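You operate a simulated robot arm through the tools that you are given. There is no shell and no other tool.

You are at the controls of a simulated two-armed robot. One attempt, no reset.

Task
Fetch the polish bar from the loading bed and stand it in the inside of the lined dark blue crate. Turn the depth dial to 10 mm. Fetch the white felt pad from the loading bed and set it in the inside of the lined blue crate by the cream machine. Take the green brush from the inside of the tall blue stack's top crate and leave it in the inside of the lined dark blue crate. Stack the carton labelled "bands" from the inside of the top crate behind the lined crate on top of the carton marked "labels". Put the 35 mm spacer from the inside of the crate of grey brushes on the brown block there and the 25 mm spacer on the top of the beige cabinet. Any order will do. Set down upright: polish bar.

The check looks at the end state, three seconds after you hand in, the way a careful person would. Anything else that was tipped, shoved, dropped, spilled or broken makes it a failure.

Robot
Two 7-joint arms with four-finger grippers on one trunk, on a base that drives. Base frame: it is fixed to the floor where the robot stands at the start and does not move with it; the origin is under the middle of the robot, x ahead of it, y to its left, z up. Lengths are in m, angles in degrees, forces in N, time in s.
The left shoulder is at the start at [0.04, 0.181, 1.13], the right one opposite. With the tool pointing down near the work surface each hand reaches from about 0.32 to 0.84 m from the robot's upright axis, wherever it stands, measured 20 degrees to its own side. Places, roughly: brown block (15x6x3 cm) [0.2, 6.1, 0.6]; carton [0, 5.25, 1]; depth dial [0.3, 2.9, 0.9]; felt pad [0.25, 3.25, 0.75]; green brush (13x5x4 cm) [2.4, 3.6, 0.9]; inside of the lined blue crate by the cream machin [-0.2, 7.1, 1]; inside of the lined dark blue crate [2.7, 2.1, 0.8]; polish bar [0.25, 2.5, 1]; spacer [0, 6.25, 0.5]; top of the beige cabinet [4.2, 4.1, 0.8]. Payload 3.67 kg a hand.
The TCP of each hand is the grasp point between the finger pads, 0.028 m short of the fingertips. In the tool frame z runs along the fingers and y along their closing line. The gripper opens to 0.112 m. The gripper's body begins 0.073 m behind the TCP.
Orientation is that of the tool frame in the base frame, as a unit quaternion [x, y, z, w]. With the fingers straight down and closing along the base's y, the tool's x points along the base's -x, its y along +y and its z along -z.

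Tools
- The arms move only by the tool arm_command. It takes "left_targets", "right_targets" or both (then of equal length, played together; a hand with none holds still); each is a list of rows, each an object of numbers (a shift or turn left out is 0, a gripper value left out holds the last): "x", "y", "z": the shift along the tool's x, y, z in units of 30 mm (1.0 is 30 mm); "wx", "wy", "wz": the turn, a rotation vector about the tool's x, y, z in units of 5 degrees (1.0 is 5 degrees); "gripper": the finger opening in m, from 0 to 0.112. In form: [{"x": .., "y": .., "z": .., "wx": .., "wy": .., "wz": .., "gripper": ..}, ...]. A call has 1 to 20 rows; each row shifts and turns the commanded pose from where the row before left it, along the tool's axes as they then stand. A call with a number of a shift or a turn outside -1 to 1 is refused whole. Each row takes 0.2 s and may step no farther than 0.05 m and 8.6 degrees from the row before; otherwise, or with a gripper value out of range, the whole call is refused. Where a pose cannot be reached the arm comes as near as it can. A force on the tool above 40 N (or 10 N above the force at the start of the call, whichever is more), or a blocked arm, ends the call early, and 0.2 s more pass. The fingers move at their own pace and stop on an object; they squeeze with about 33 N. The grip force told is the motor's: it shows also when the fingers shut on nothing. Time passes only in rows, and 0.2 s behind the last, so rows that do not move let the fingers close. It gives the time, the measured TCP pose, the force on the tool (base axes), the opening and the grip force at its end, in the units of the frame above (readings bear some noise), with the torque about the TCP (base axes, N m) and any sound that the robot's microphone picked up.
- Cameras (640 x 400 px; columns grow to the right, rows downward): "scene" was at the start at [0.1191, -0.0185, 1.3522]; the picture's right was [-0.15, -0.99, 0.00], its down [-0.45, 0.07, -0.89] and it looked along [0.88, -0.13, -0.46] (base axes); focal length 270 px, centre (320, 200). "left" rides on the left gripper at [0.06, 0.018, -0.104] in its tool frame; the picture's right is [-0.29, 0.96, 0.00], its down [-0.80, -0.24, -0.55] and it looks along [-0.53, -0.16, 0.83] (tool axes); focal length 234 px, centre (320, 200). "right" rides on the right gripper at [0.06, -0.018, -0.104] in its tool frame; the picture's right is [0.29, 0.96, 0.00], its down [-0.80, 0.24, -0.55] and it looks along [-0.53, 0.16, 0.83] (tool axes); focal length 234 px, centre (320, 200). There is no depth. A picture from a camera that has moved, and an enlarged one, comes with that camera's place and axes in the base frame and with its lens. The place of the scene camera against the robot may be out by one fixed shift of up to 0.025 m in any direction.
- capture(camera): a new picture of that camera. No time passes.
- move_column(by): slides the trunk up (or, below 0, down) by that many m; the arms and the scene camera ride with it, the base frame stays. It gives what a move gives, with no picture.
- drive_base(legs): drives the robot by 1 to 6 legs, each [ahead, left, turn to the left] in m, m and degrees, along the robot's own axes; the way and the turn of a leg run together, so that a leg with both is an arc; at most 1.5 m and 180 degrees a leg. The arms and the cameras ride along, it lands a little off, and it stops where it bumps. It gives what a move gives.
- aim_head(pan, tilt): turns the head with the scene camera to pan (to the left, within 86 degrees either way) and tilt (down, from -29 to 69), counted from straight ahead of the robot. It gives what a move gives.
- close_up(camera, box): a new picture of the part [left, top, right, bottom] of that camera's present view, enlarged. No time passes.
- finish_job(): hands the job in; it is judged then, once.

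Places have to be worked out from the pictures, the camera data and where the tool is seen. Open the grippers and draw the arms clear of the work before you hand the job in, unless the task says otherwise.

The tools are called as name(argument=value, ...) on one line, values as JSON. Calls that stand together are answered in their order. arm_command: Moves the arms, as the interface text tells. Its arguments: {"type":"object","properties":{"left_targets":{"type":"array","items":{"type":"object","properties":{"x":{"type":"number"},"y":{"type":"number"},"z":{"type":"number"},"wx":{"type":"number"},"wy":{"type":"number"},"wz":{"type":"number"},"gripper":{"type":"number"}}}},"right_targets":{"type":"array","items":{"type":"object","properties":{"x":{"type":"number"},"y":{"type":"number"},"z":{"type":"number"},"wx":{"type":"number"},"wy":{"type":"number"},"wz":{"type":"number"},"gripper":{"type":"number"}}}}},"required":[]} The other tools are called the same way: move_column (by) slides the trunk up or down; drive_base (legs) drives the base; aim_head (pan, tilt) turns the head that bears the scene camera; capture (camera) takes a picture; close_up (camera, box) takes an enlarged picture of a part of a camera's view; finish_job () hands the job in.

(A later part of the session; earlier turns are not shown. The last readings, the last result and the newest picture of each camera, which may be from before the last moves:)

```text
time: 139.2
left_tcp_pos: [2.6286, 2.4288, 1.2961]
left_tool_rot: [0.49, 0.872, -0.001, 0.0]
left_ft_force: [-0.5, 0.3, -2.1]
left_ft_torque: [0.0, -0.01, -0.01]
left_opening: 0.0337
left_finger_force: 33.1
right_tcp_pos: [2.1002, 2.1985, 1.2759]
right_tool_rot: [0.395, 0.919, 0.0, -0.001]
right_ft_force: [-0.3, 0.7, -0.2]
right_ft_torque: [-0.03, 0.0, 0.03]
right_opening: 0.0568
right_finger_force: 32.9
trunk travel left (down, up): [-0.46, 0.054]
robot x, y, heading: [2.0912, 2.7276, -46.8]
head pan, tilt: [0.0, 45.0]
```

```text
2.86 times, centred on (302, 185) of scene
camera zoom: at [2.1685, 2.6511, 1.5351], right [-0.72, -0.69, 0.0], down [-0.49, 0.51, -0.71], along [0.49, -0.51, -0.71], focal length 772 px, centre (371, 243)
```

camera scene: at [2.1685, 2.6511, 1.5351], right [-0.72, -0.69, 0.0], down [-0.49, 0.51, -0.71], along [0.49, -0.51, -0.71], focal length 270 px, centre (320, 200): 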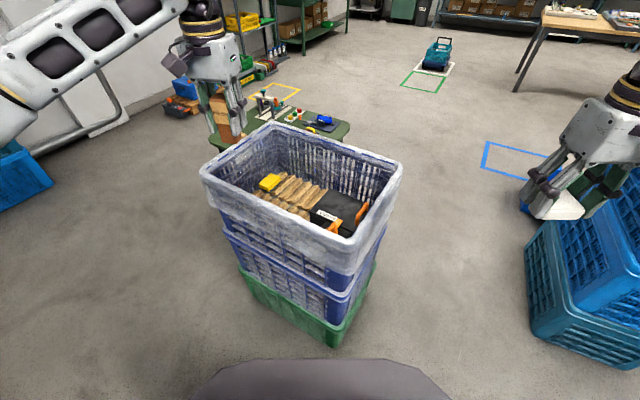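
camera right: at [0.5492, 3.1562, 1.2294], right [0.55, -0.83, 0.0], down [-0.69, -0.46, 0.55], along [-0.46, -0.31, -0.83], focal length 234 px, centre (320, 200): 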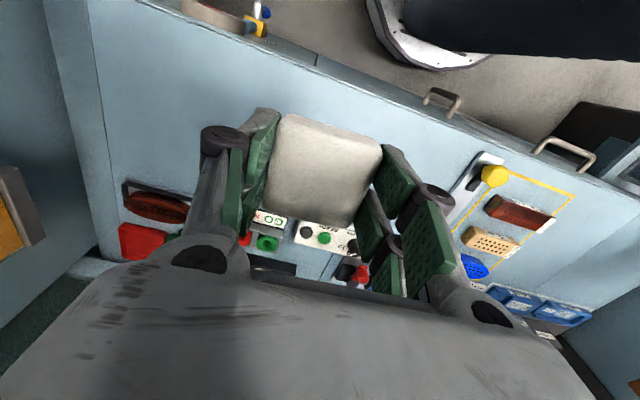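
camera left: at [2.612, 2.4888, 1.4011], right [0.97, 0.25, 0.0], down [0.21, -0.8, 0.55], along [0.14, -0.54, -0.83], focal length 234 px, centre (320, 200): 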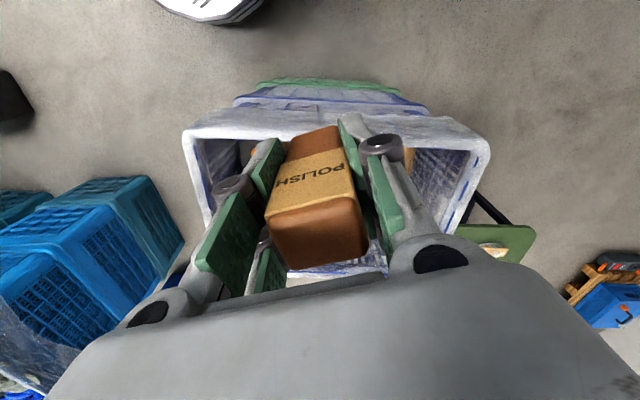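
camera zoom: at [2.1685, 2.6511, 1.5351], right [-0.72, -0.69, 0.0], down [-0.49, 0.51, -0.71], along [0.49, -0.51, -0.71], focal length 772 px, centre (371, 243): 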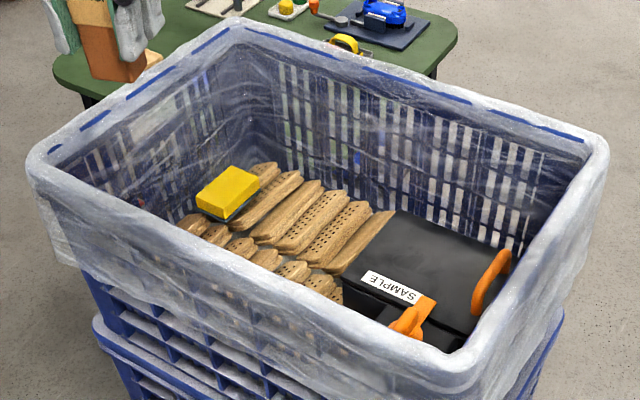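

The crate holds wooden brush backs, a sponge and a flat black "SAMPLE" box. I look closer at the contents for a flat free spot.

close_up(camera="scene", box=[230, 155, 330, 225])

close_up(camera="scene", box=[300, 165, 400, 235])

capture(camera="right")

```text
5.71 times, centred on (280, 190) of scene
camera zoom: at [2.1685, 2.6511, 1.5351], right [-0.72, -0.69, 0.0], down [-0.49, 0.51, -0.71], along [0.49, -0.51, -0.71], focal length 1545 px, centre (549, 257)
```

zoom: 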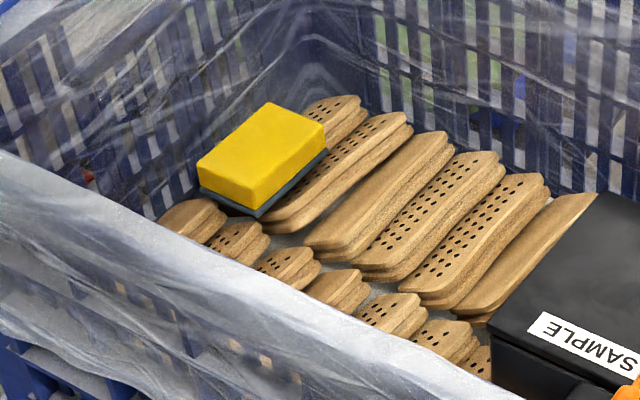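

```text
5.71 times, centred on (350, 200) of scene
camera zoom: at [2.1685, 2.6511, 1.5351], right [-0.72, -0.69, 0.0], down [-0.49, 0.51, -0.71], along [0.49, -0.51, -0.71], focal length 1545 px, centre (149, 200)
```

zoom: 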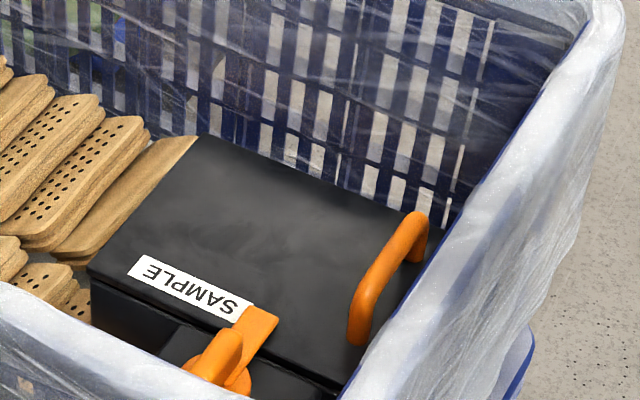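

```text
taken
camera right: at [2.0453, 2.2301, 1.3804], right [0.5, 0.87, 0.0], down [0.72, -0.41, 0.55], along [0.48, -0.27, -0.83], focal length 234 px, centre (320, 200)
```

right: 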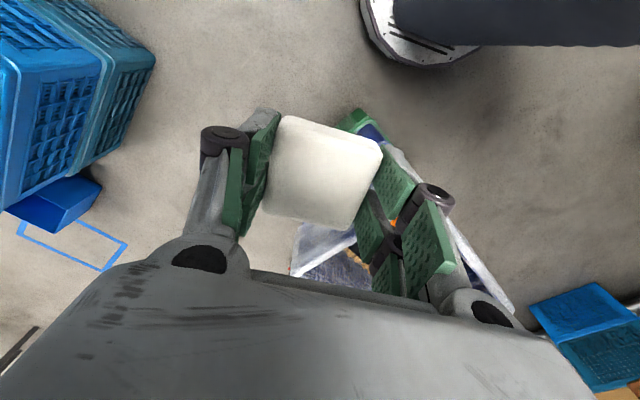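

I use two trunk heights as a baseline to measure the box's top height: I lower the trunk 0.2 m and look again.

move_column(by=-0.2)

capture(camera="scene")

close_up(camera="scene", box=[230, 60, 390, 160])

```text
time: 141.3
left_tcp_pos: [2.6286, 2.4286, 1.0969]
left_tool_rot: [0.49, 0.872, -0.001, 0.0]
left_ft_force: [-0.1, -0.6, -1.3]
left_ft_torque: [-0.04, 0.02, 0.02]
left_opening: 0.0334
left_finger_force: 33.0
right_tcp_pos: [2.0999, 2.1979, 1.0751]
right_tool_rot: [0.394, 0.919, 0.0, 0.0]
right_ft_force: [0.3, 1.2, -0.5]
right_ft_torque: [0.01, 0.0, -0.02]
right_opening: 0.0568
right_finger_force: 32.7
trunk travel left (down, up): [-0.26, 0.254]
robot x, y, heading: [2.0941, 2.7301, -46.5]
head pan, tilt: [0.0, 45.0]
```

```text
taken
camera scene: at [2.1681, 2.6511, 1.3349], right [-0.73, -0.69, 0.0], down [-0.49, 0.51, -0.71], along [0.49, -0.51, -0.71], focal length 270 px, centre (320, 200)
```

scene: 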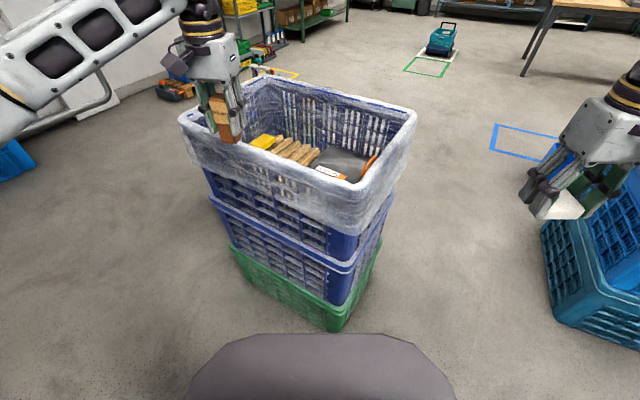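

```text
4.00 times, centred on (310, 110) of scene
camera zoom: at [2.1681, 2.6511, 1.3349], right [-0.73, -0.69, 0.0], down [-0.49, 0.51, -0.71], along [0.49, -0.51, -0.71], focal length 1082 px, centre (360, 560)
```

zoom: 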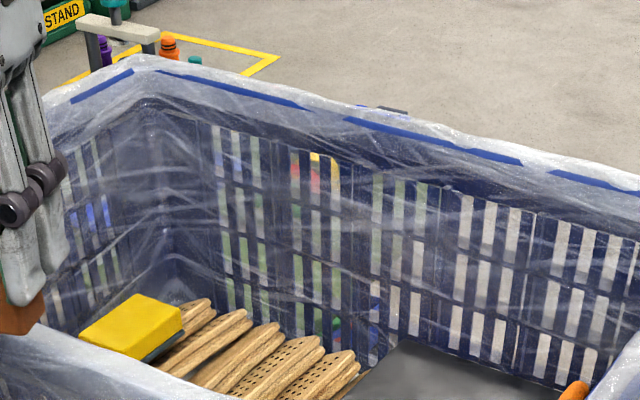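

The SAMPLE box's lid is flat at about z 0.824, about 9 cm below the rim, spanning roughly x 2.49–2.66, y 2.04–2.19. It is the best place to stand the bar; I move a bit closer and turn right 15° so the left hand reaches comfortably.

drive_base(legs=[[0.08, 0, 0], [0, 0, -15]])

capture(camera="scene")

capture(camera="left")

```text
time: 143.4
left_tcp_pos: [2.5861, 2.2411, 1.0979]
left_tool_rot: [0.599, 0.801, -0.001, 0.001]
left_ft_force: [-1.1, -0.1, -1.3]
left_ft_torque: [-0.04, 0.02, -0.01]
left_opening: 0.0339
left_finger_force: 33.0
right_tcp_pos: [2.0168, 2.1567, 1.0748]
right_tool_rot: [0.512, 0.859, 0.0, 0.001]
right_ft_force: [0.4, 0.4, -0.6]
right_ft_torque: [0.0, -0.04, 0.02]
right_opening: 0.0568
right_finger_force: 33.0
trunk travel left (down, up): [-0.26, 0.254]
robot x, y, heading: [2.1462, 2.6718, -61.4]
head pan, tilt: [0.0, 45.0]
```

```text
taken
camera scene: at [2.2016, 2.5772, 1.3349], right [-0.88, -0.48, 0.0], down [-0.34, 0.62, -0.71], along [0.34, -0.62, -0.71], focal length 270 px, centre (320, 200)
```

scene: 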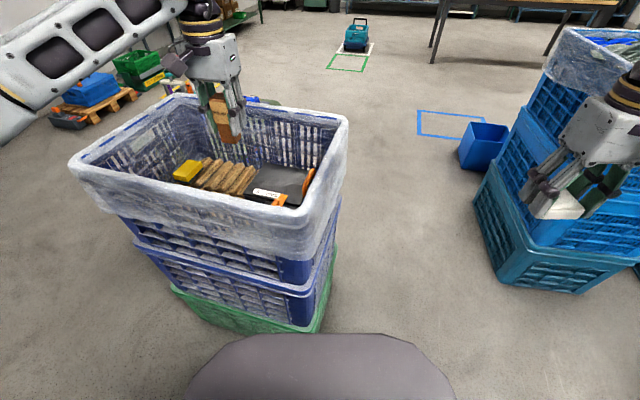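

```text
taken
camera left: at [2.5867, 2.3034, 1.2012], right [1.0, -0.01, 0.0], down [-0.01, -0.83, 0.56], along [0.0, -0.56, -0.83], focal length 234 px, centre (320, 200)
```

left: 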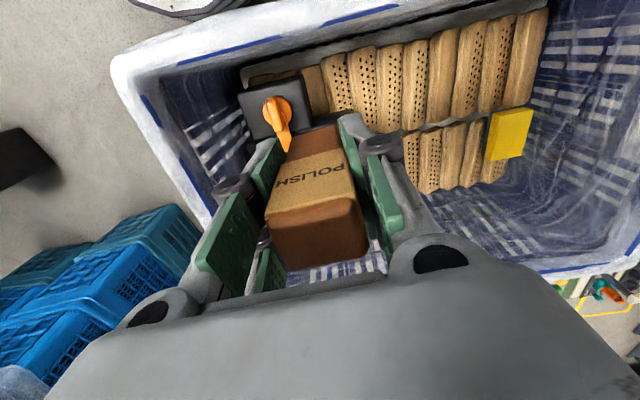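

I take an enlarged look at the lid from here to refine its position.

close_up(camera="scene", box=[170, 130, 330, 230])

```text
4.00 times, centred on (250, 180) of scene
camera zoom: at [2.2016, 2.5772, 1.3349], right [-0.88, -0.48, 0.0], down [-0.34, 0.62, -0.71], along [0.34, -0.62, -0.71], focal length 1082 px, centre (600, 280)
```

zoom: 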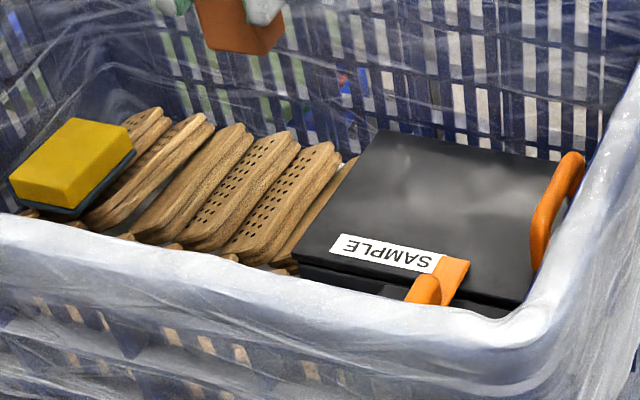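

The lid corners agree with z 0.824; its centre is about (2.58, 2.12). I carry the bar over (2.605, 2.105) and descend to just above the lid.

arm_command(left_targets=[{"x": -0.906, "y": -0.135}, {"x": -0.906, "y": -0.135}, {"x": -0.906, "y": -0.135}, {"x": -0.906, "y": -0.135}, {"x": -0.906, "y": -0.135}, {}, {"z": 0.9}, {"z": 0.9}, {"z": 0.9}, {"z": 0.9}, {"z": 0.9}, {"z": 0.9}, {"z": 0.6}, {}])

capture(camera="scene")

close_up(camera="scene", box=[210, 110, 370, 210])

```text
time: 146.4
left_tcp_pos: [2.6056, 2.1035, 0.9171]
left_tool_rot: [0.599, 0.801, -0.001, 0.001]
left_ft_force: [-0.8, -0.7, -1.3]
left_ft_torque: [0.0, -0.01, -0.01]
left_opening: 0.0337
left_finger_force: 32.8
right_tcp_pos: [2.0169, 2.1561, 1.076]
right_tool_rot: [0.511, 0.859, 0.0, 0.0]
right_ft_force: [0.0, 0.1, 0.3]
right_ft_torque: [0.0, 0.03, 0.03]
right_opening: 0.0568
right_finger_force: 32.6
trunk travel left (down, up): [-0.26, 0.254]
robot x, y, heading: [2.144, 2.6745, -61.4]
head pan, tilt: [0.0, 45.0]
```

```text
taken
camera scene: at [2.2019, 2.5771, 1.3349], right [-0.88, -0.48, 0.0], down [-0.34, 0.62, -0.71], along [0.34, -0.62, -0.71], focal length 270 px, centre (320, 200)
```

scene: 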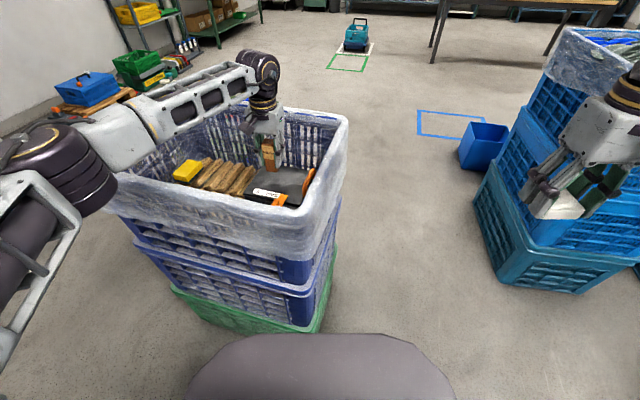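

```text
4.00 times, centred on (290, 160) of scene
camera zoom: at [2.2019, 2.5771, 1.3349], right [-0.88, -0.48, 0.0], down [-0.34, 0.62, -0.71], along [0.34, -0.62, -0.71], focal length 1082 px, centre (440, 360)
```

zoom: 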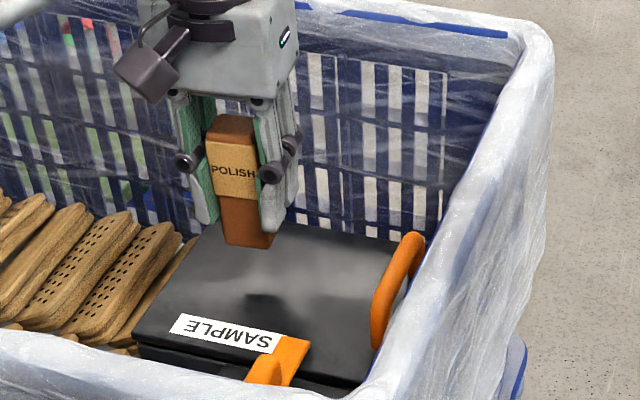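

The bar hangs above a clear part of the lid. I lower it slowly, watching the force.

arm_command(left_targets=[{"z": 0.3}, {"z": 0.3}, {"z": 0.2}, {"z": 0.1}, {}])

```text
time: 147.6
left_tcp_pos: [2.6063, 2.1047, 0.8888]
left_tool_rot: [0.599, 0.801, -0.001, 0.002]
left_ft_force: [1.1, -0.1, -0.9]
left_ft_torque: [-0.02, 0.01, 0.0]
left_opening: 0.0335
left_finger_force: 33.7
right_tcp_pos: [2.0168, 2.1555, 1.075]
right_tool_rot: [0.512, 0.859, 0.001, 0.0]
right_ft_force: [-0.2, 0.1, -0.7]
right_ft_torque: [-0.03, -0.01, 0.0]
right_opening: 0.057
right_finger_force: 33.3
trunk travel left (down, up): [-0.26, 0.254]
robot x, y, heading: [2.1453, 2.6732, -61.4]
head pan, tilt: [0.0, 45.0]
```

close_up(camera="scene", box=[240, 140, 320, 190])

arm_command(left_targets=[{"z": 0.08}, {"z": 0.08}, {}])

```text
8.00 times, centred on (280, 165) of scene
camera zoom: at [2.2021, 2.577, 1.3348], right [-0.88, -0.48, 0.0], down [-0.34, 0.62, -0.71], along [0.34, -0.62, -0.71], focal length 2163 px, centre (640, 480)
```

zoom: 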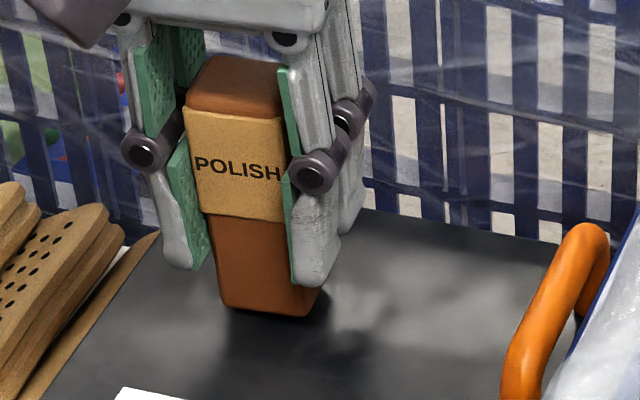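

```text
time: 148.4
left_tcp_pos: [2.6064, 2.1047, 0.8871]
left_tool_rot: [0.599, 0.801, -0.001, 0.002]
left_ft_force: [2.8, -1.0, 12.9]
left_ft_torque: [0.16, -0.14, -0.01]
left_opening: 0.0335
left_finger_force: 33.4
right_tcp_pos: [2.0164, 2.1568, 1.0761]
right_tool_rot: [0.511, 0.859, 0.0, 0.001]
right_ft_force: [-0.2, -0.2, 0.0]
right_ft_torque: [-0.01, -0.02, 0.02]
right_opening: 0.0566
right_finger_force: 32.6
trunk travel left (down, up): [-0.26, 0.254]
robot x, y, heading: [2.1455, 2.6736, -61.7]
head pan, tilt: [0.0, 45.0]
```

Contact felt (13 N at z 0.887). I ease off 2 mm, open gently and rise straight up.

arm_command(left_targets=[{"z": -0.07}, {"gripper": 0.038}, {"gripper": 0.044}, {"gripper": 0.055}, {}, {"z": -0.5}, {"z": -0.7}, {"z": -0.9}, {"z": -0.9}, {"z": -0.9}, {"z": -0.9}, {}])

close_up(camera="scene", box=[210, 110, 370, 210])

```text
time: 151.0
left_tcp_pos: [2.6048, 2.1045, 1.0311]
left_tool_rot: [0.599, 0.801, 0.0, 0.0]
left_ft_force: [-0.1, -0.4, -0.4]
left_ft_torque: [0.02, 0.03, 0.0]
left_opening: 0.0551
left_finger_force: 0.1
right_tcp_pos: [2.017, 2.1555, 1.0752]
right_tool_rot: [0.512, 0.859, 0.001, 0.0]
right_ft_force: [-0.8, 0.4, -0.8]
right_ft_torque: [0.02, -0.01, 0.0]
right_opening: 0.0569
right_finger_force: 32.8
trunk travel left (down, up): [-0.26, 0.254]
robot x, y, heading: [2.1465, 2.6711, -61.4]
head pan, tilt: [0.0, 45.0]
```

```text
4.00 times, centred on (290, 160) of scene
camera zoom: at [2.2024, 2.5768, 1.3348], right [-0.88, -0.48, 0.0], down [-0.34, 0.62, -0.71], along [0.34, -0.62, -0.71], focal length 1082 px, centre (440, 360)
```

zoom: 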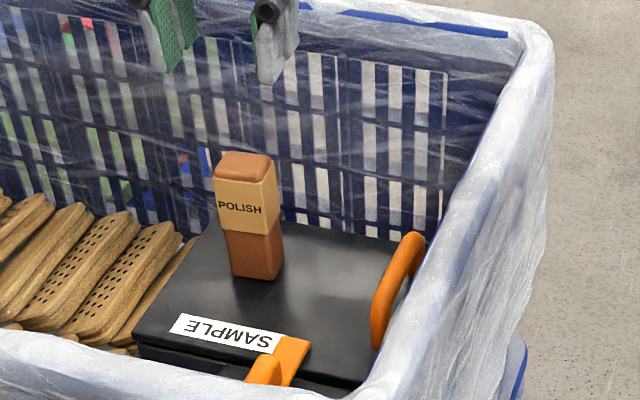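

The polish bar stands upright on the case in the lined crate. I raise the trunk, slide right away from the stack, and turn toward the tall blue stack.

move_column(by=0.2)

drive_base(legs=[[0, -0.45, 0], [0, 0, 88], [0.2, 0.65, 0]])

aim_head(pan=0, tilt=40)

capture(camera="scene")

capture(camera="left")

```text
time: 153.1
left_tcp_pos: [2.6052, 2.1037, 1.2315]
left_tool_rot: [0.599, 0.801, 0.0, 0.0]
left_ft_force: [-0.4, -0.4, -0.3]
left_ft_torque: [-0.02, 0.01, 0.0]
left_opening: 0.0549
left_finger_force: 0.0
right_tcp_pos: [2.0169, 2.1565, 1.2753]
right_tool_rot: [0.511, 0.859, 0.0, 0.0]
right_ft_force: [0.3, 0.0, -0.5]
right_ft_torque: [0.02, 0.02, 0.01]
right_opening: 0.0571
right_finger_force: 32.4
trunk travel left (down, up): [-0.46, 0.054]
robot x, y, heading: [2.1446, 2.6743, -61.6]
head pan, tilt: [0.0, 45.0]
```

```text
time: 163.4
left_tcp_pos: [2.2221, 3.5615, 1.2325]
left_tool_rot: [-0.12, 0.993, 0.0, 0.001]
left_ft_force: [-0.7, -0.4, 0.1]
left_ft_torque: [0.02, 0.0, -0.02]
left_opening: 0.055
left_finger_force: 0.0
right_tcp_pos: [2.1459, 2.9756, 1.275]
right_tool_rot: [-0.226, 0.974, 0.0, -0.001]
right_ft_force: [0.1, 0.0, 0.1]
right_ft_torque: [0.0, -0.02, 0.01]
right_opening: 0.057
right_finger_force: 32.7
trunk travel left (down, up): [-0.46, 0.054]
robot x, y, heading: [1.6352, 3.1318, 26.1]
head pan, tilt: [0.0, 45.0]
```

```text
time: 164.1
left_tcp_pos: [2.222, 3.5639, 1.2329]
left_tool_rot: [-0.122, 0.993, 0.0, 0.002]
left_ft_force: [0.6, 0.3, 0.5]
left_ft_torque: [0.0, -0.01, 0.0]
left_opening: 0.055
left_finger_force: 0.0
right_tcp_pos: [2.145, 2.9767, 1.2752]
right_tool_rot: [-0.225, 0.974, 0.0, 0.001]
right_ft_force: [0.1, 0.4, -0.4]
right_ft_torque: [0.03, 0.0, 0.0]
right_opening: 0.057
right_finger_force: 32.9
trunk travel left (down, up): [-0.46, 0.054]
robot x, y, heading: [1.6352, 3.1273, 26.2]
head pan, tilt: [0.0, 40.0]
```

```text
taken
camera scene: at [1.7391, 3.1684, 1.5423], right [0.44, -0.9, 0.0], down [-0.58, -0.28, -0.77], along [0.69, 0.34, -0.64], focal length 270 px, centre (320, 200)
```

scene: 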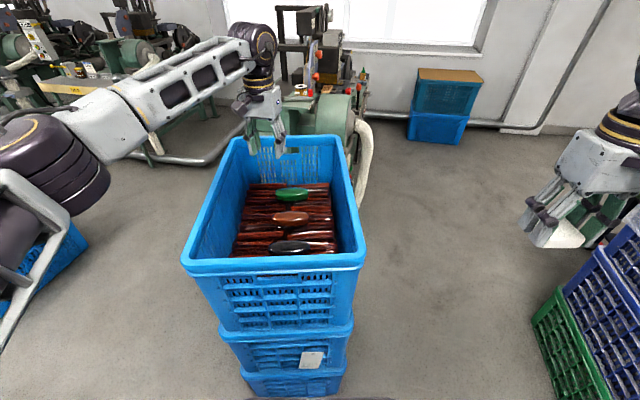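

```text
taken
camera left: at [2.159, 3.5652, 1.3359], right [0.05, 1.0, 0.0], down [0.83, -0.04, 0.56], along [0.55, -0.03, -0.83], focal length 234 px, centre (320, 200)
```

left: 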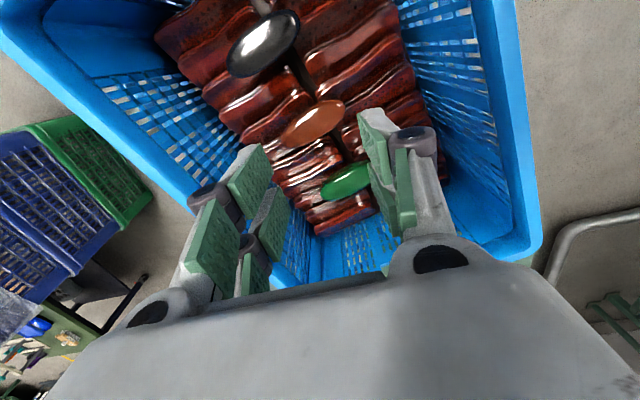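

The green oval brush is the farthest one, at about (2.386, 3.606, 0.93), lying across the crate. I drive 0.13 m closer and try turning the left wrist so the fingers close across its narrow side.

drive_base(legs=[[0.13, 0, 0]])

arm_command(left_targets=[{"wz": -1, "gripper": 0.1}, {"wz": -1}, {"wz": -1}, {"wz": -1}, {"wz": -1}, {"wz": -1}, {"wz": -1}, {"wz": -1}, {"wz": -1}, {"wz": -1}, {"wz": -1}, {"wz": -1}, {"wz": -1}, {"wz": -1}, {"wz": -1}, {"wz": -1}, {"wz": -1}, {"wz": -1}, {"wz": -1}, {"wz": -1}])

capture(camera="left")

capture(camera="scene")

```text
time: 165.4
left_tcp_pos: [2.3387, 3.6207, 1.2335]
left_tool_rot: [-0.122, 0.993, 0.001, 0.002]
left_ft_force: [-1.1, 0.3, -0.2]
left_ft_torque: [-0.01, 0.0, 0.0]
left_opening: 0.0551
left_finger_force: 0.1
right_tcp_pos: [2.2626, 3.0348, 1.2761]
right_tool_rot: [-0.227, 0.974, 0.001, 0.001]
right_ft_force: [-0.1, 0.6, -0.5]
right_ft_torque: [0.03, -0.05, -0.02]
right_opening: 0.0568
right_finger_force: 32.9
trunk travel left (down, up): [-0.46, 0.054]
robot x, y, heading: [1.7526, 3.1861, 26.0]
head pan, tilt: [0.0, 40.0]
```

```text
time: 169.6
left_tcp_pos: [2.3404, 3.6199, 1.2313]
left_tool_rot: [0.838, -0.545, 0.0, -0.001]
left_ft_force: [-0.1, -0.6, 1.0]
left_ft_torque: [-0.02, -0.01, -0.01]
left_opening: 0.0999
left_finger_force: 0.0
right_tcp_pos: [2.2652, 3.034, 1.2762]
right_tool_rot: [-0.225, 0.974, 0.0, 0.0]
right_ft_force: [-0.8, 0.4, -0.2]
right_ft_torque: [0.0, -0.01, -0.02]
right_opening: 0.0569
right_finger_force: 33.2
trunk travel left (down, up): [-0.46, 0.054]
robot x, y, heading: [1.7552, 3.1852, 26.1]
head pan, tilt: [0.0, 40.0]
```

```text
taken
camera left: at [2.3479, 3.5582, 1.3363], right [-0.99, -0.13, 0.0], down [-0.11, 0.83, 0.55], along [-0.07, 0.55, -0.83], focal length 234 px, centre (320, 200)
```

left: 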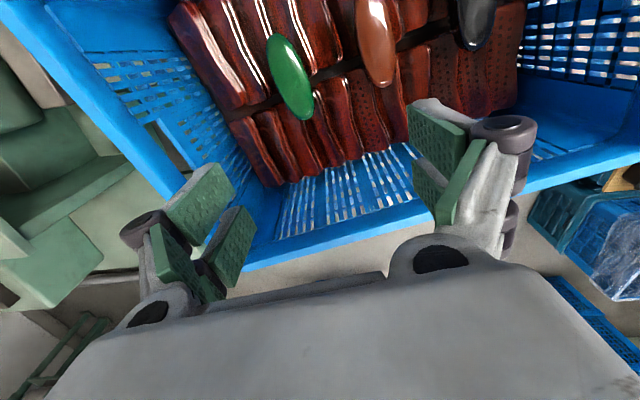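

```text
taken
camera scene: at [1.8577, 3.2263, 1.5424], right [0.44, -0.9, 0.0], down [-0.58, -0.28, -0.77], along [0.69, 0.34, -0.64], focal length 270 px, centre (320, 200)
```

scene: 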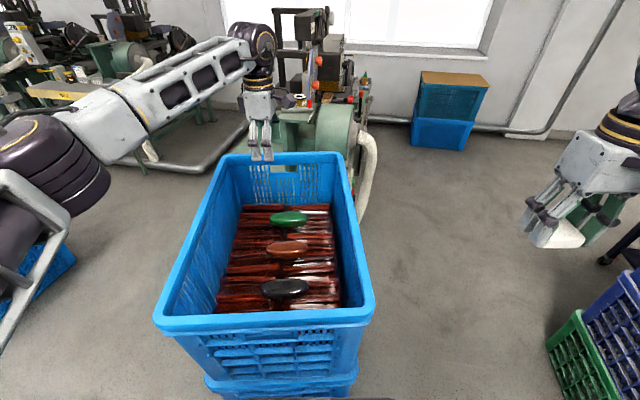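

The wrist turned fully; closing line is now at about 204°, matching the brush (its short axis about 205°). I move over it at about (2.390, 3.604) and come down part way.

arm_command(left_targets=[{"x": 0.578, "y": -0.647, "gripper": 0.085}, {"x": 0.578, "y": -0.647}, {"z": 0.963}, {"z": 0.963}, {"z": 0.963}, {"z": 0.963}, {"z": 0.963}, {"z": 0.963}, {"z": 0.963}, {"z": 0.7}, {}])

capture(camera="left")

capture(camera="scene")

```text
time: 172.0
left_tcp_pos: [2.3908, 3.6047, 1.0093]
left_tool_rot: [0.839, -0.544, 0.0, -0.001]
left_ft_force: [0.2, 0.3, -0.7]
left_ft_torque: [0.0, -0.02, 0.02]
left_opening: 0.085
left_finger_force: 0.1
right_tcp_pos: [2.2634, 3.0346, 1.2761]
right_tool_rot: [-0.225, 0.974, 0.0, 0.001]
right_ft_force: [0.2, 1.1, -0.3]
right_ft_torque: [0.02, 0.02, 0.0]
right_opening: 0.057
right_finger_force: 32.9
trunk travel left (down, up): [-0.46, 0.054]
robot x, y, heading: [1.7587, 3.184, 25.9]
head pan, tilt: [0.0, 40.0]
```

```text
taken
camera left: at [2.3981, 3.543, 1.1129], right [-0.99, -0.13, 0.0], down [-0.11, 0.83, 0.55], along [-0.07, 0.55, -0.83], focal length 234 px, centre (320, 200)
```

left: 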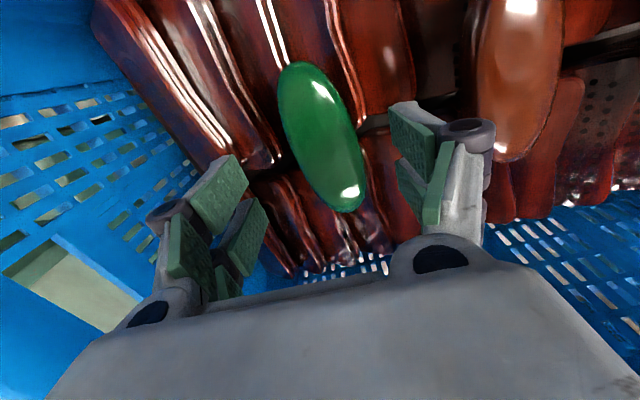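

```text
taken
camera scene: at [1.8575, 3.2261, 1.5424], right [0.44, -0.9, 0.0], down [-0.58, -0.28, -0.77], along [0.69, 0.34, -0.64], focal length 270 px, centre (320, 200)
```

scene: 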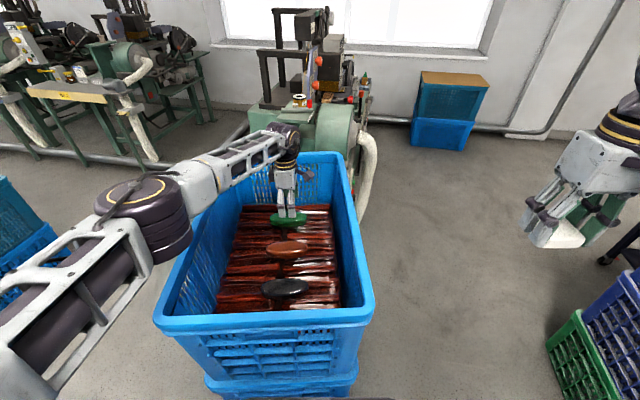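

Brush top centre triangulates to (2.390, 3.607, 0.920). I turn 5° more, descend until the fingertips are about 2.5 cm below its top, and close.

arm_command(left_targets=[{"wz": -1.0, "gripper": 0.08}, {"z": 0.7}, {"z": 0.7}, {"z": 0.7}, {"z": 0.5}, {"z": 0.3}, {}, {"gripper": 0.0}, {}, {}, {}])

capture(camera="left")

```text
time: 173.8
left_tcp_pos: [2.3819, 3.6014, 0.9341]
left_tool_rot: [0.862, -0.507, 0.003, -0.004]
left_ft_force: [-20.4, -11.8, 48.2]
left_ft_torque: [-0.78, 2.86, 0.46]
left_opening: 0.0531
left_finger_force: 22.0
left hand out of reach, approached as far as the arm can: row 6
right_tcp_pos: [2.2582, 3.0306, 1.2784]
right_tool_rot: [-0.225, 0.974, 0.002, 0.003]
right_ft_force: [-0.2, 0.9, -0.8]
right_ft_torque: [-0.04, -0.01, -0.03]
right_opening: 0.0569
right_finger_force: 33.2
trunk travel left (down, up): [-0.46, 0.054]
robot x, y, heading: [1.7573, 3.184, 25.9]
head pan, tilt: [0.0, 40.0]
stopped in row 8 (left hand): the force on the tool passed its limit at 45 N (the readings are from after the stop); the commanded pose is now the measured one
```

```text
taken
camera left: at [2.3938, 3.54, 1.0386], right [-0.98, -0.21, -0.01], down [-0.18, 0.81, 0.56], along [-0.11, 0.54, -0.83], focal length 234 px, centre (320, 200)
```

left: 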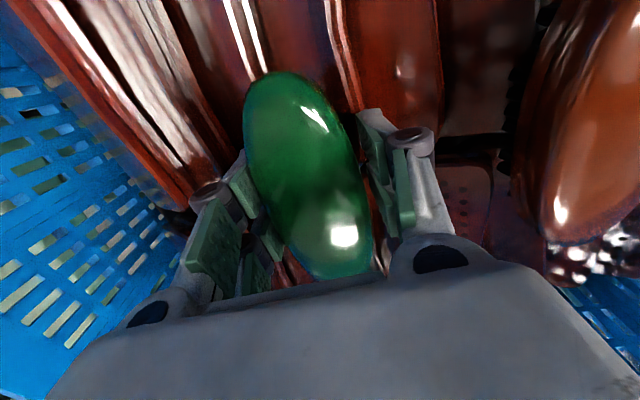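

The near fingertip touched a neighbouring brush back; the command is reset. I let the fingers finish closing with a slight 2 mm rise and read the forces.

arm_command(left_targets=[{"z": -0.07, "gripper": 0.0}, {}, {}])

capture(camera="left")

close_up(camera="scene", box=[210, 140, 370, 240])

```text
time: 174.6
left_tcp_pos: [2.3825, 3.6013, 0.9353]
left_tool_rot: [0.862, -0.507, 0.004, -0.006]
left_ft_force: [-17.3, -9.2, 46.2]
left_ft_torque: [-0.98, 1.54, -0.02]
left_opening: 0.0472
left_finger_force: 33.1
right_tcp_pos: [2.258, 3.0319, 1.2787]
right_tool_rot: [-0.224, 0.974, 0.002, 0.003]
right_ft_force: [0.4, 0.0, -0.4]
right_ft_torque: [0.0, 0.0, 0.0]
right_opening: 0.057
right_finger_force: 33.3
trunk travel left (down, up): [-0.46, 0.054]
robot x, y, heading: [1.7558, 3.1873, 26.3]
head pan, tilt: [0.0, 40.0]
```

```text
taken
camera left: at [2.3946, 3.5399, 1.0389], right [-0.98, -0.21, -0.01], down [-0.18, 0.81, 0.56], along [-0.11, 0.55, -0.83], focal length 234 px, centre (320, 200)
```

left: 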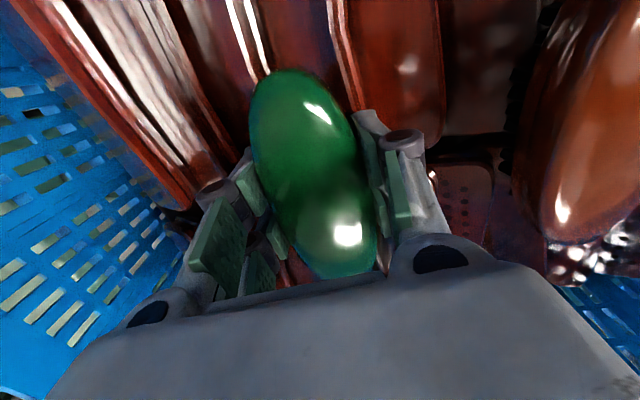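

```text
4.00 times, centred on (290, 190) of scene
camera zoom: at [1.85, 3.2213, 1.5431], right [0.44, -0.9, 0.0], down [-0.57, -0.28, -0.77], along [0.69, 0.34, -0.64], focal length 1082 px, centre (440, 240)
```

zoom: 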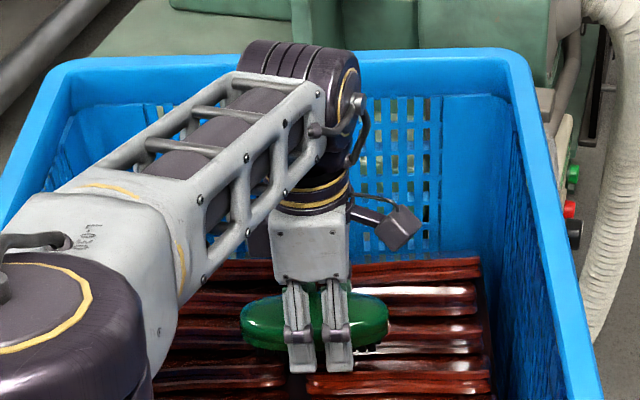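

The brush is gripped (47 mm), but still pressed down; I lift gently in small steps.

arm_command(left_targets=[{"z": -0.2}, {"z": -0.2}, {"z": -0.2}, {}])

close_up(camera="scene", box=[210, 140, 370, 240])

```text
time: 175.6
left_tcp_pos: [2.3899, 3.6054, 0.9453]
left_tool_rot: [0.862, -0.507, 0.0, -0.003]
left_ft_force: [0.0, 0.4, -1.5]
left_ft_torque: [0.0, 0.0, 0.01]
left_opening: 0.0471
left_finger_force: 33.4
left hand out of reach, approached as far as the arm can: row 2
right_tcp_pos: [2.2643, 3.0342, 1.2767]
right_tool_rot: [-0.225, 0.974, 0.001, 0.0]
right_ft_force: [0.0, -0.4, -0.4]
right_ft_torque: [0.0, 0.03, 0.01]
right_opening: 0.057
right_finger_force: 33.7
trunk travel left (down, up): [-0.46, 0.054]
robot x, y, heading: [1.7499, 3.1827, 26.0]
head pan, tilt: [0.0, 40.0]
```

```text
4.00 times, centred on (290, 190) of scene
camera zoom: at [1.8579, 3.2261, 1.5423], right [0.44, -0.9, 0.0], down [-0.58, -0.28, -0.77], along [0.69, 0.34, -0.64], focal length 1082 px, centre (440, 240)
```

zoom: 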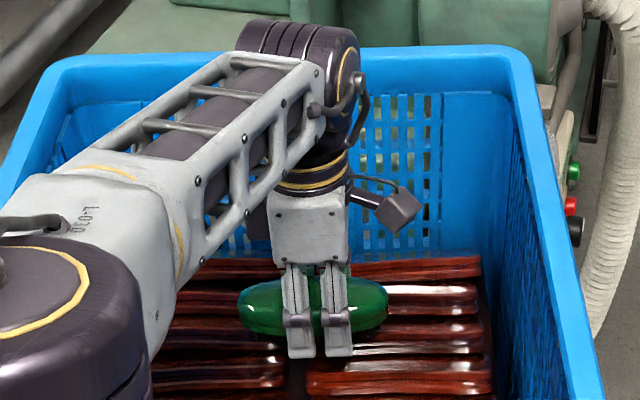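

Force is gone and the brush is in the grip. I lift it well above the rim.

arm_command(left_targets=[{"z": -0.6}, {"z": -0.9}, {"z": -0.9}, {"z": -0.9}, {"z": -0.9}, {"z": -0.9}, {"z": -0.9}, {"z": -0.9}, {"z": -0.9}, {"z": -0.9}, {}])

capture(camera="scene")

capture(camera="left")

```text
time: 178.0
left_tcp_pos: [2.4067, 3.6094, 1.2025]
left_tool_rot: [0.862, -0.507, 0.003, -0.002]
left_ft_force: [0.5, 0.6, -1.4]
left_ft_torque: [0.0, 0.02, 0.01]
left_opening: 0.0474
left_finger_force: 32.3
left hand out of reach, approached as far as the arm can: row 1, 2, 3, 4, 6
right_tcp_pos: [2.2658, 3.0335, 1.2751]
right_tool_rot: [-0.225, 0.974, 0.0, 0.0]
right_ft_force: [-0.4, -0.3, -0.4]
right_ft_torque: [-0.01, 0.0, -0.01]
right_opening: 0.0571
right_finger_force: 32.7
trunk travel left (down, up): [-0.46, 0.054]
robot x, y, heading: [1.7521, 3.1819, 26.1]
head pan, tilt: [0.0, 40.0]
```

```text
taken
camera scene: at [1.8583, 3.226, 1.5423], right [0.44, -0.9, 0.0], down [-0.58, -0.28, -0.77], along [0.69, 0.34, -0.64], focal length 270 px, centre (320, 200)
```

scene: 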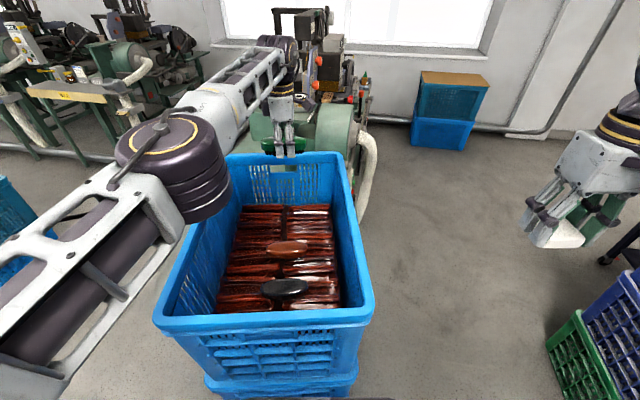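

```text
taken
camera left: at [2.42, 3.5472, 1.3068], right [-0.98, -0.21, -0.01], down [-0.18, 0.81, 0.56], along [-0.11, 0.54, -0.83], focal length 234 px, centre (320, 200)
```

left: 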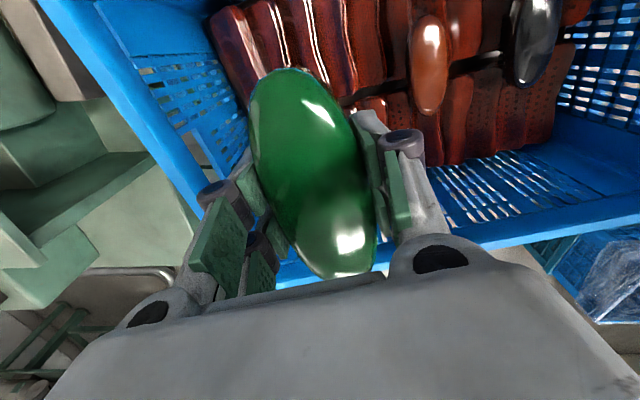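

The brush is secured and the other brushes look undisturbed. I raise the trunk and turn the left wrist back to its natural angle.

move_column(by=0.05)

arm_command(left_targets=[{"wz": 1}, {"wz": 1}, {"wz": 1}, {"wz": 1}, {"wz": 1}, {"wz": 1}, {"wz": 1}, {"wz": 1}, {"wz": 1}, {"wz": 1}, {"wz": 1}, {"wz": 1}, {"wz": 1}, {"wz": 1}, {"wz": 1}, {"wz": 1}, {"wz": 1}, {"wz": 1}, {"wz": 0.6}, {}])

capture(camera="scene")

```text
time: 178.9
left_tcp_pos: [2.4071, 3.6103, 1.2516]
left_tool_rot: [0.862, -0.508, 0.001, -0.004]
left_ft_force: [-0.1, 0.3, -1.2]
left_ft_torque: [0.02, 0.0, 0.0]
left_opening: 0.0475
left_finger_force: 33.3
right_tcp_pos: [2.2642, 3.0333, 1.3239]
right_tool_rot: [-0.226, 0.974, -0.001, 0.0]
right_ft_force: [0.1, 0.1, -0.4]
right_ft_torque: [0.01, -0.01, -0.03]
right_opening: 0.0569
right_finger_force: 32.6
trunk travel left (down, up): [-0.51, 0.004]
robot x, y, heading: [1.7564, 3.1845, 26.2]
head pan, tilt: [0.0, 40.0]
```

```text
time: 183.1
left_tcp_pos: [2.4072, 3.6092, 1.2523]
left_tool_rot: [-0.224, 0.975, 0.001, 0.004]
left_ft_force: [0.3, 0.0, -0.7]
left_ft_torque: [0.01, 0.01, 0.0]
left_opening: 0.0473
left_finger_force: 33.2
right_tcp_pos: [2.2644, 3.0348, 1.3248]
right_tool_rot: [-0.226, 0.974, 0.0, 0.0]
right_ft_force: [0.7, 1.0, 0.0]
right_ft_torque: [0.02, -0.02, 0.02]
right_opening: 0.0569
right_finger_force: 32.8
trunk travel left (down, up): [-0.51, 0.004]
robot x, y, heading: [1.7497, 3.1842, 26.1]
head pan, tilt: [0.0, 40.0]
```

```text
taken
camera scene: at [1.8579, 3.2263, 1.5914], right [0.44, -0.9, 0.0], down [-0.58, -0.28, -0.77], along [0.69, 0.34, -0.64], focal length 270 px, centre (320, 200)
```

scene: 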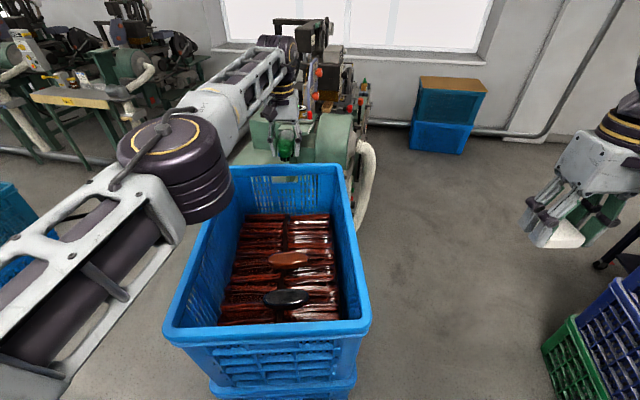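

Now I drive back to the dark crate: back off, slide right, turn, and slide in to the earlier standing spot.

drive_base(legs=[[-0.3, 0, 0], [0, -0.6, 0], [0, 0, -87.5], [0.05, 0.42, 0]])

aim_head(pan=10, tilt=45)

capture(camera="scene")

```text
time: 194.6
left_tcp_pos: [2.5867, 2.0245, 1.2518]
left_tool_rot: [0.516, 0.856, 0.0, 0.003]
left_ft_force: [-0.7, 0.4, -1.8]
left_ft_torque: [-0.01, 0.0, 0.0]
left_opening: 0.0474
left_finger_force: 33.3
right_tcp_pos: [2.0095, 2.1486, 1.324]
right_tool_rot: [0.515, 0.857, 0.001, 0.0]
right_ft_force: [-0.7, 0.4, -0.7]
right_ft_torque: [0.02, -0.02, -0.02]
right_opening: 0.0571
right_finger_force: 32.7
trunk travel left (down, up): [-0.51, 0.004]
robot x, y, heading: [2.1431, 2.6617, -62.1]
head pan, tilt: [0.0, 40.0]
```

```text
time: 195.4
left_tcp_pos: [2.5882, 2.0254, 1.2519]
left_tool_rot: [0.517, 0.856, -0.002, 0.003]
left_ft_force: [-0.2, 0.1, -0.9]
left_ft_torque: [-0.02, 0.02, 0.02]
left_opening: 0.0471
left_finger_force: 32.9
right_tcp_pos: [2.0102, 2.149, 1.3254]
right_tool_rot: [0.516, 0.857, 0.001, -0.001]
right_ft_force: [0.8, 0.9, -0.7]
right_ft_torque: [0.04, -0.01, 0.02]
right_opening: 0.0569
right_finger_force: 33.1
trunk travel left (down, up): [-0.51, 0.004]
robot x, y, heading: [2.1454, 2.6635, -62.1]
head pan, tilt: [10.0, 45.0]
```

```text
taken
camera scene: at [2.2117, 2.5763, 1.5842], right [-0.79, -0.61, 0.0], down [-0.43, 0.56, -0.71], along [0.43, -0.56, -0.71], focal length 270 px, centre (320, 200)
```

scene: 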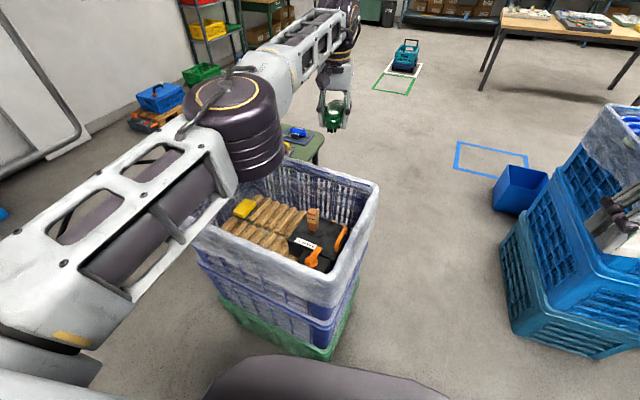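

The standing spot is right; the bar still stands on the case. I lower the trunk 0.2 m and carry the brush sideways over the wooden brush backs near (2.76, 2.19).

move_column(by=-0.2)

arm_command(left_targets=[{"x": 0.275, "y": 0.954}, {"x": 0.275, "y": 0.954}, {"x": 0.275, "y": 0.954}, {"x": 0.275, "y": 0.954}, {"x": 0.275, "y": 0.954}, {"x": 0.275, "y": 0.954}, {"x": 0.275, "y": 0.954}, {"x": 0.275, "y": 0.954}, {}])

capture(camera="scene")

capture(camera="left")

```text
time: 197.5
left_tcp_pos: [2.5896, 2.026, 1.0519]
left_tool_rot: [0.517, 0.856, -0.002, 0.003]
left_ft_force: [0.3, -0.7, -0.4]
left_ft_torque: [-0.02, -0.02, -0.01]
left_opening: 0.0471
left_finger_force: 33.1
right_tcp_pos: [2.0097, 2.1494, 1.1243]
right_tool_rot: [0.515, 0.857, -0.001, 0.0]
right_ft_force: [0.1, -0.8, 0.9]
right_ft_torque: [0.0, 0.03, -0.02]
right_opening: 0.057
right_finger_force: 33.6
trunk travel left (down, up): [-0.31, 0.204]
robot x, y, heading: [2.1447, 2.667, -62.1]
head pan, tilt: [10.0, 45.0]
```

```text
time: 199.5
left_tcp_pos: [2.6869, 2.0621, 1.0544]
left_tool_rot: [0.501, 0.865, 0.001, 0.003]
left_ft_force: [0.3, 0.3, -0.3]
left_ft_torque: [0.02, 0.02, 0.0]
left_opening: 0.0471
left_finger_force: 33.0
left hand out of reach, approached as far as the arm can: row 1, 2, 3, 4, 5, 6, 7, 8
right_tcp_pos: [2.0104, 2.1491, 1.1249]
right_tool_rot: [0.515, 0.857, 0.0, -0.001]
right_ft_force: [0.0, -0.4, -0.4]
right_ft_torque: [-0.04, 0.0, 0.01]
right_opening: 0.057
right_finger_force: 32.8
trunk travel left (down, up): [-0.31, 0.204]
robot x, y, heading: [2.1416, 2.6651, -61.9]
head pan, tilt: [10.0, 45.0]
```

```text
taken
camera scene: at [2.2117, 2.5763, 1.3842], right [-0.79, -0.62, 0.0], down [-0.44, 0.56, -0.71], along [0.43, -0.56, -0.71], focal length 270 px, centre (320, 200)
```

scene: 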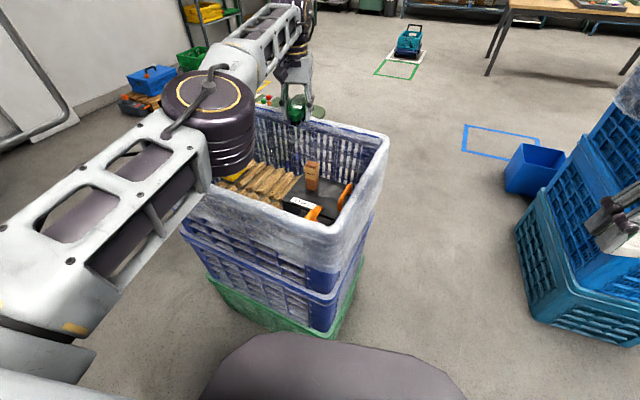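

```text
taken
camera left: at [2.6718, 2.1227, 1.1585], right [0.97, 0.23, 0.01], down [0.19, -0.81, 0.56], along [0.13, -0.54, -0.83], focal length 234 px, centre (320, 200)
```

left: 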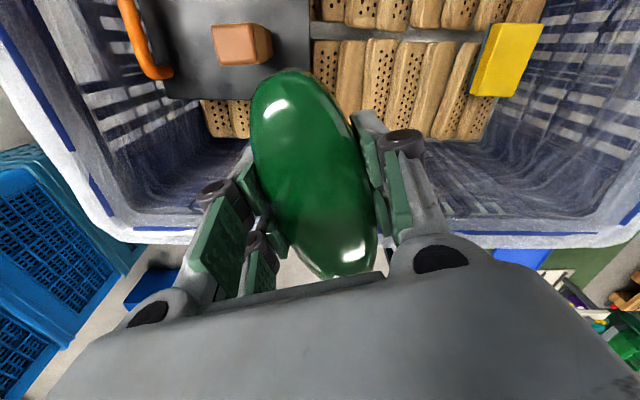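

The arm is at its reach limit in this stretched posture. I pull the hand back toward the robot to recover a bent posture before moving sideways.

arm_command(left_targets=[{"x": 0.883, "y": -0.678, "z": -0.3}, {"x": 0.883, "y": -0.678, "z": -0.3}, {"x": 0.883, "y": -0.678, "z": -0.3}, {"x": 0.883, "y": -0.678, "z": -0.3}, {"x": 0.883, "y": -0.678, "z": -0.3}, {"x": 0.883, "y": -0.678, "z": -0.3}, {}])

capture(camera="scene")

```text
time: 201.1
left_tcp_pos: [2.62, 2.0431, 1.0973]
left_tool_rot: [0.517, 0.856, -0.001, 0.002]
left_ft_force: [-0.3, -0.3, -1.2]
left_ft_torque: [0.03, 0.02, -0.01]
left_opening: 0.0473
left_finger_force: 32.6
left hand out of reach, approached as far as the arm can: row 1, 2, 3, 4, 5, 6
right_tcp_pos: [2.0116, 2.1485, 1.1256]
right_tool_rot: [0.516, 0.857, -0.001, -0.001]
right_ft_force: [0.3, 0.9, 0.2]
right_ft_torque: [0.01, 0.01, 0.0]
right_opening: 0.0571
right_finger_force: 33.2
trunk travel left (down, up): [-0.31, 0.204]
robot x, y, heading: [2.1447, 2.6644, -62.0]
head pan, tilt: [10.0, 45.0]
```

```text
taken
camera scene: at [2.2119, 2.5762, 1.3842], right [-0.79, -0.62, 0.0], down [-0.44, 0.56, -0.71], along [0.43, -0.56, -0.71], focal length 270 px, centre (320, 200)
```

scene: 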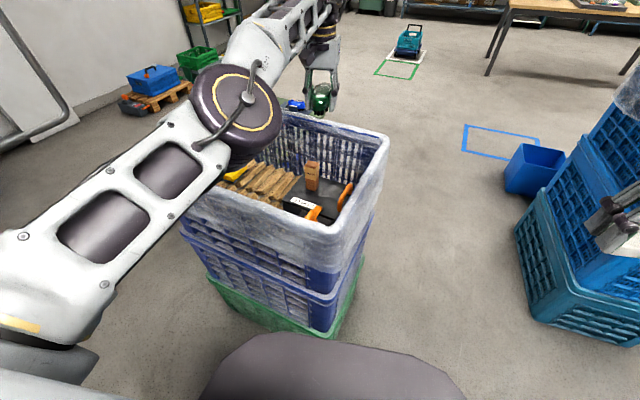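

The elbow has swung inward and the arm is stuck near full stretch. I turn the wrist the other way (clockwise), which should swing the elbow back out.

arm_command(left_targets=[{"wz": 1}, {"wz": 1}, {"wz": 1}, {"wz": 1}, {"wz": 1}, {"wz": 1}, {"wz": 1}, {"wz": 1}, {}])

capture(camera="scene")

```text
time: 203.1
left_tcp_pos: [2.6288, 2.054, 1.0955]
left_tool_rot: [0.622, 0.783, -0.001, 0.004]
left_ft_force: [0.4, -0.5, -0.9]
left_ft_torque: [-0.01, -0.02, -0.01]
left_opening: 0.0474
left_finger_force: 32.8
left hand out of reach, approached as far as the arm can: row 1, 3, 4, 5, 6, 7, 8
right_tcp_pos: [2.0101, 2.1489, 1.1248]
right_tool_rot: [0.516, 0.857, -0.001, -0.001]
right_ft_force: [0.2, -0.3, 0.2]
right_ft_torque: [0.0, 0.01, -0.03]
right_opening: 0.057
right_finger_force: 33.2
trunk travel left (down, up): [-0.31, 0.204]
robot x, y, heading: [2.1446, 2.6637, -62.0]
head pan, tilt: [10.0, 45.0]
```

```text
taken
camera scene: at [2.2112, 2.5764, 1.3842], right [-0.79, -0.62, 0.0], down [-0.44, 0.56, -0.71], along [0.44, -0.56, -0.71], focal length 270 px, centre (320, 200)
```

scene: 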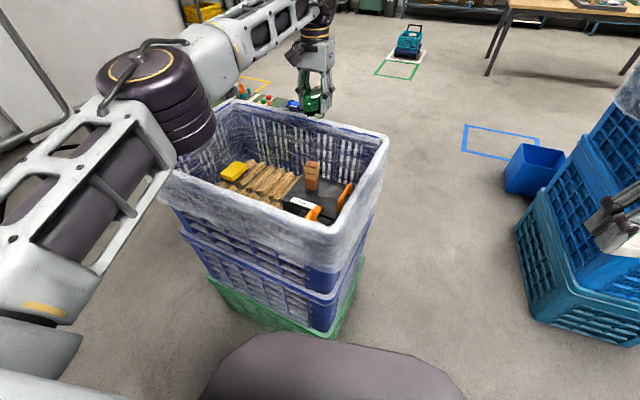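

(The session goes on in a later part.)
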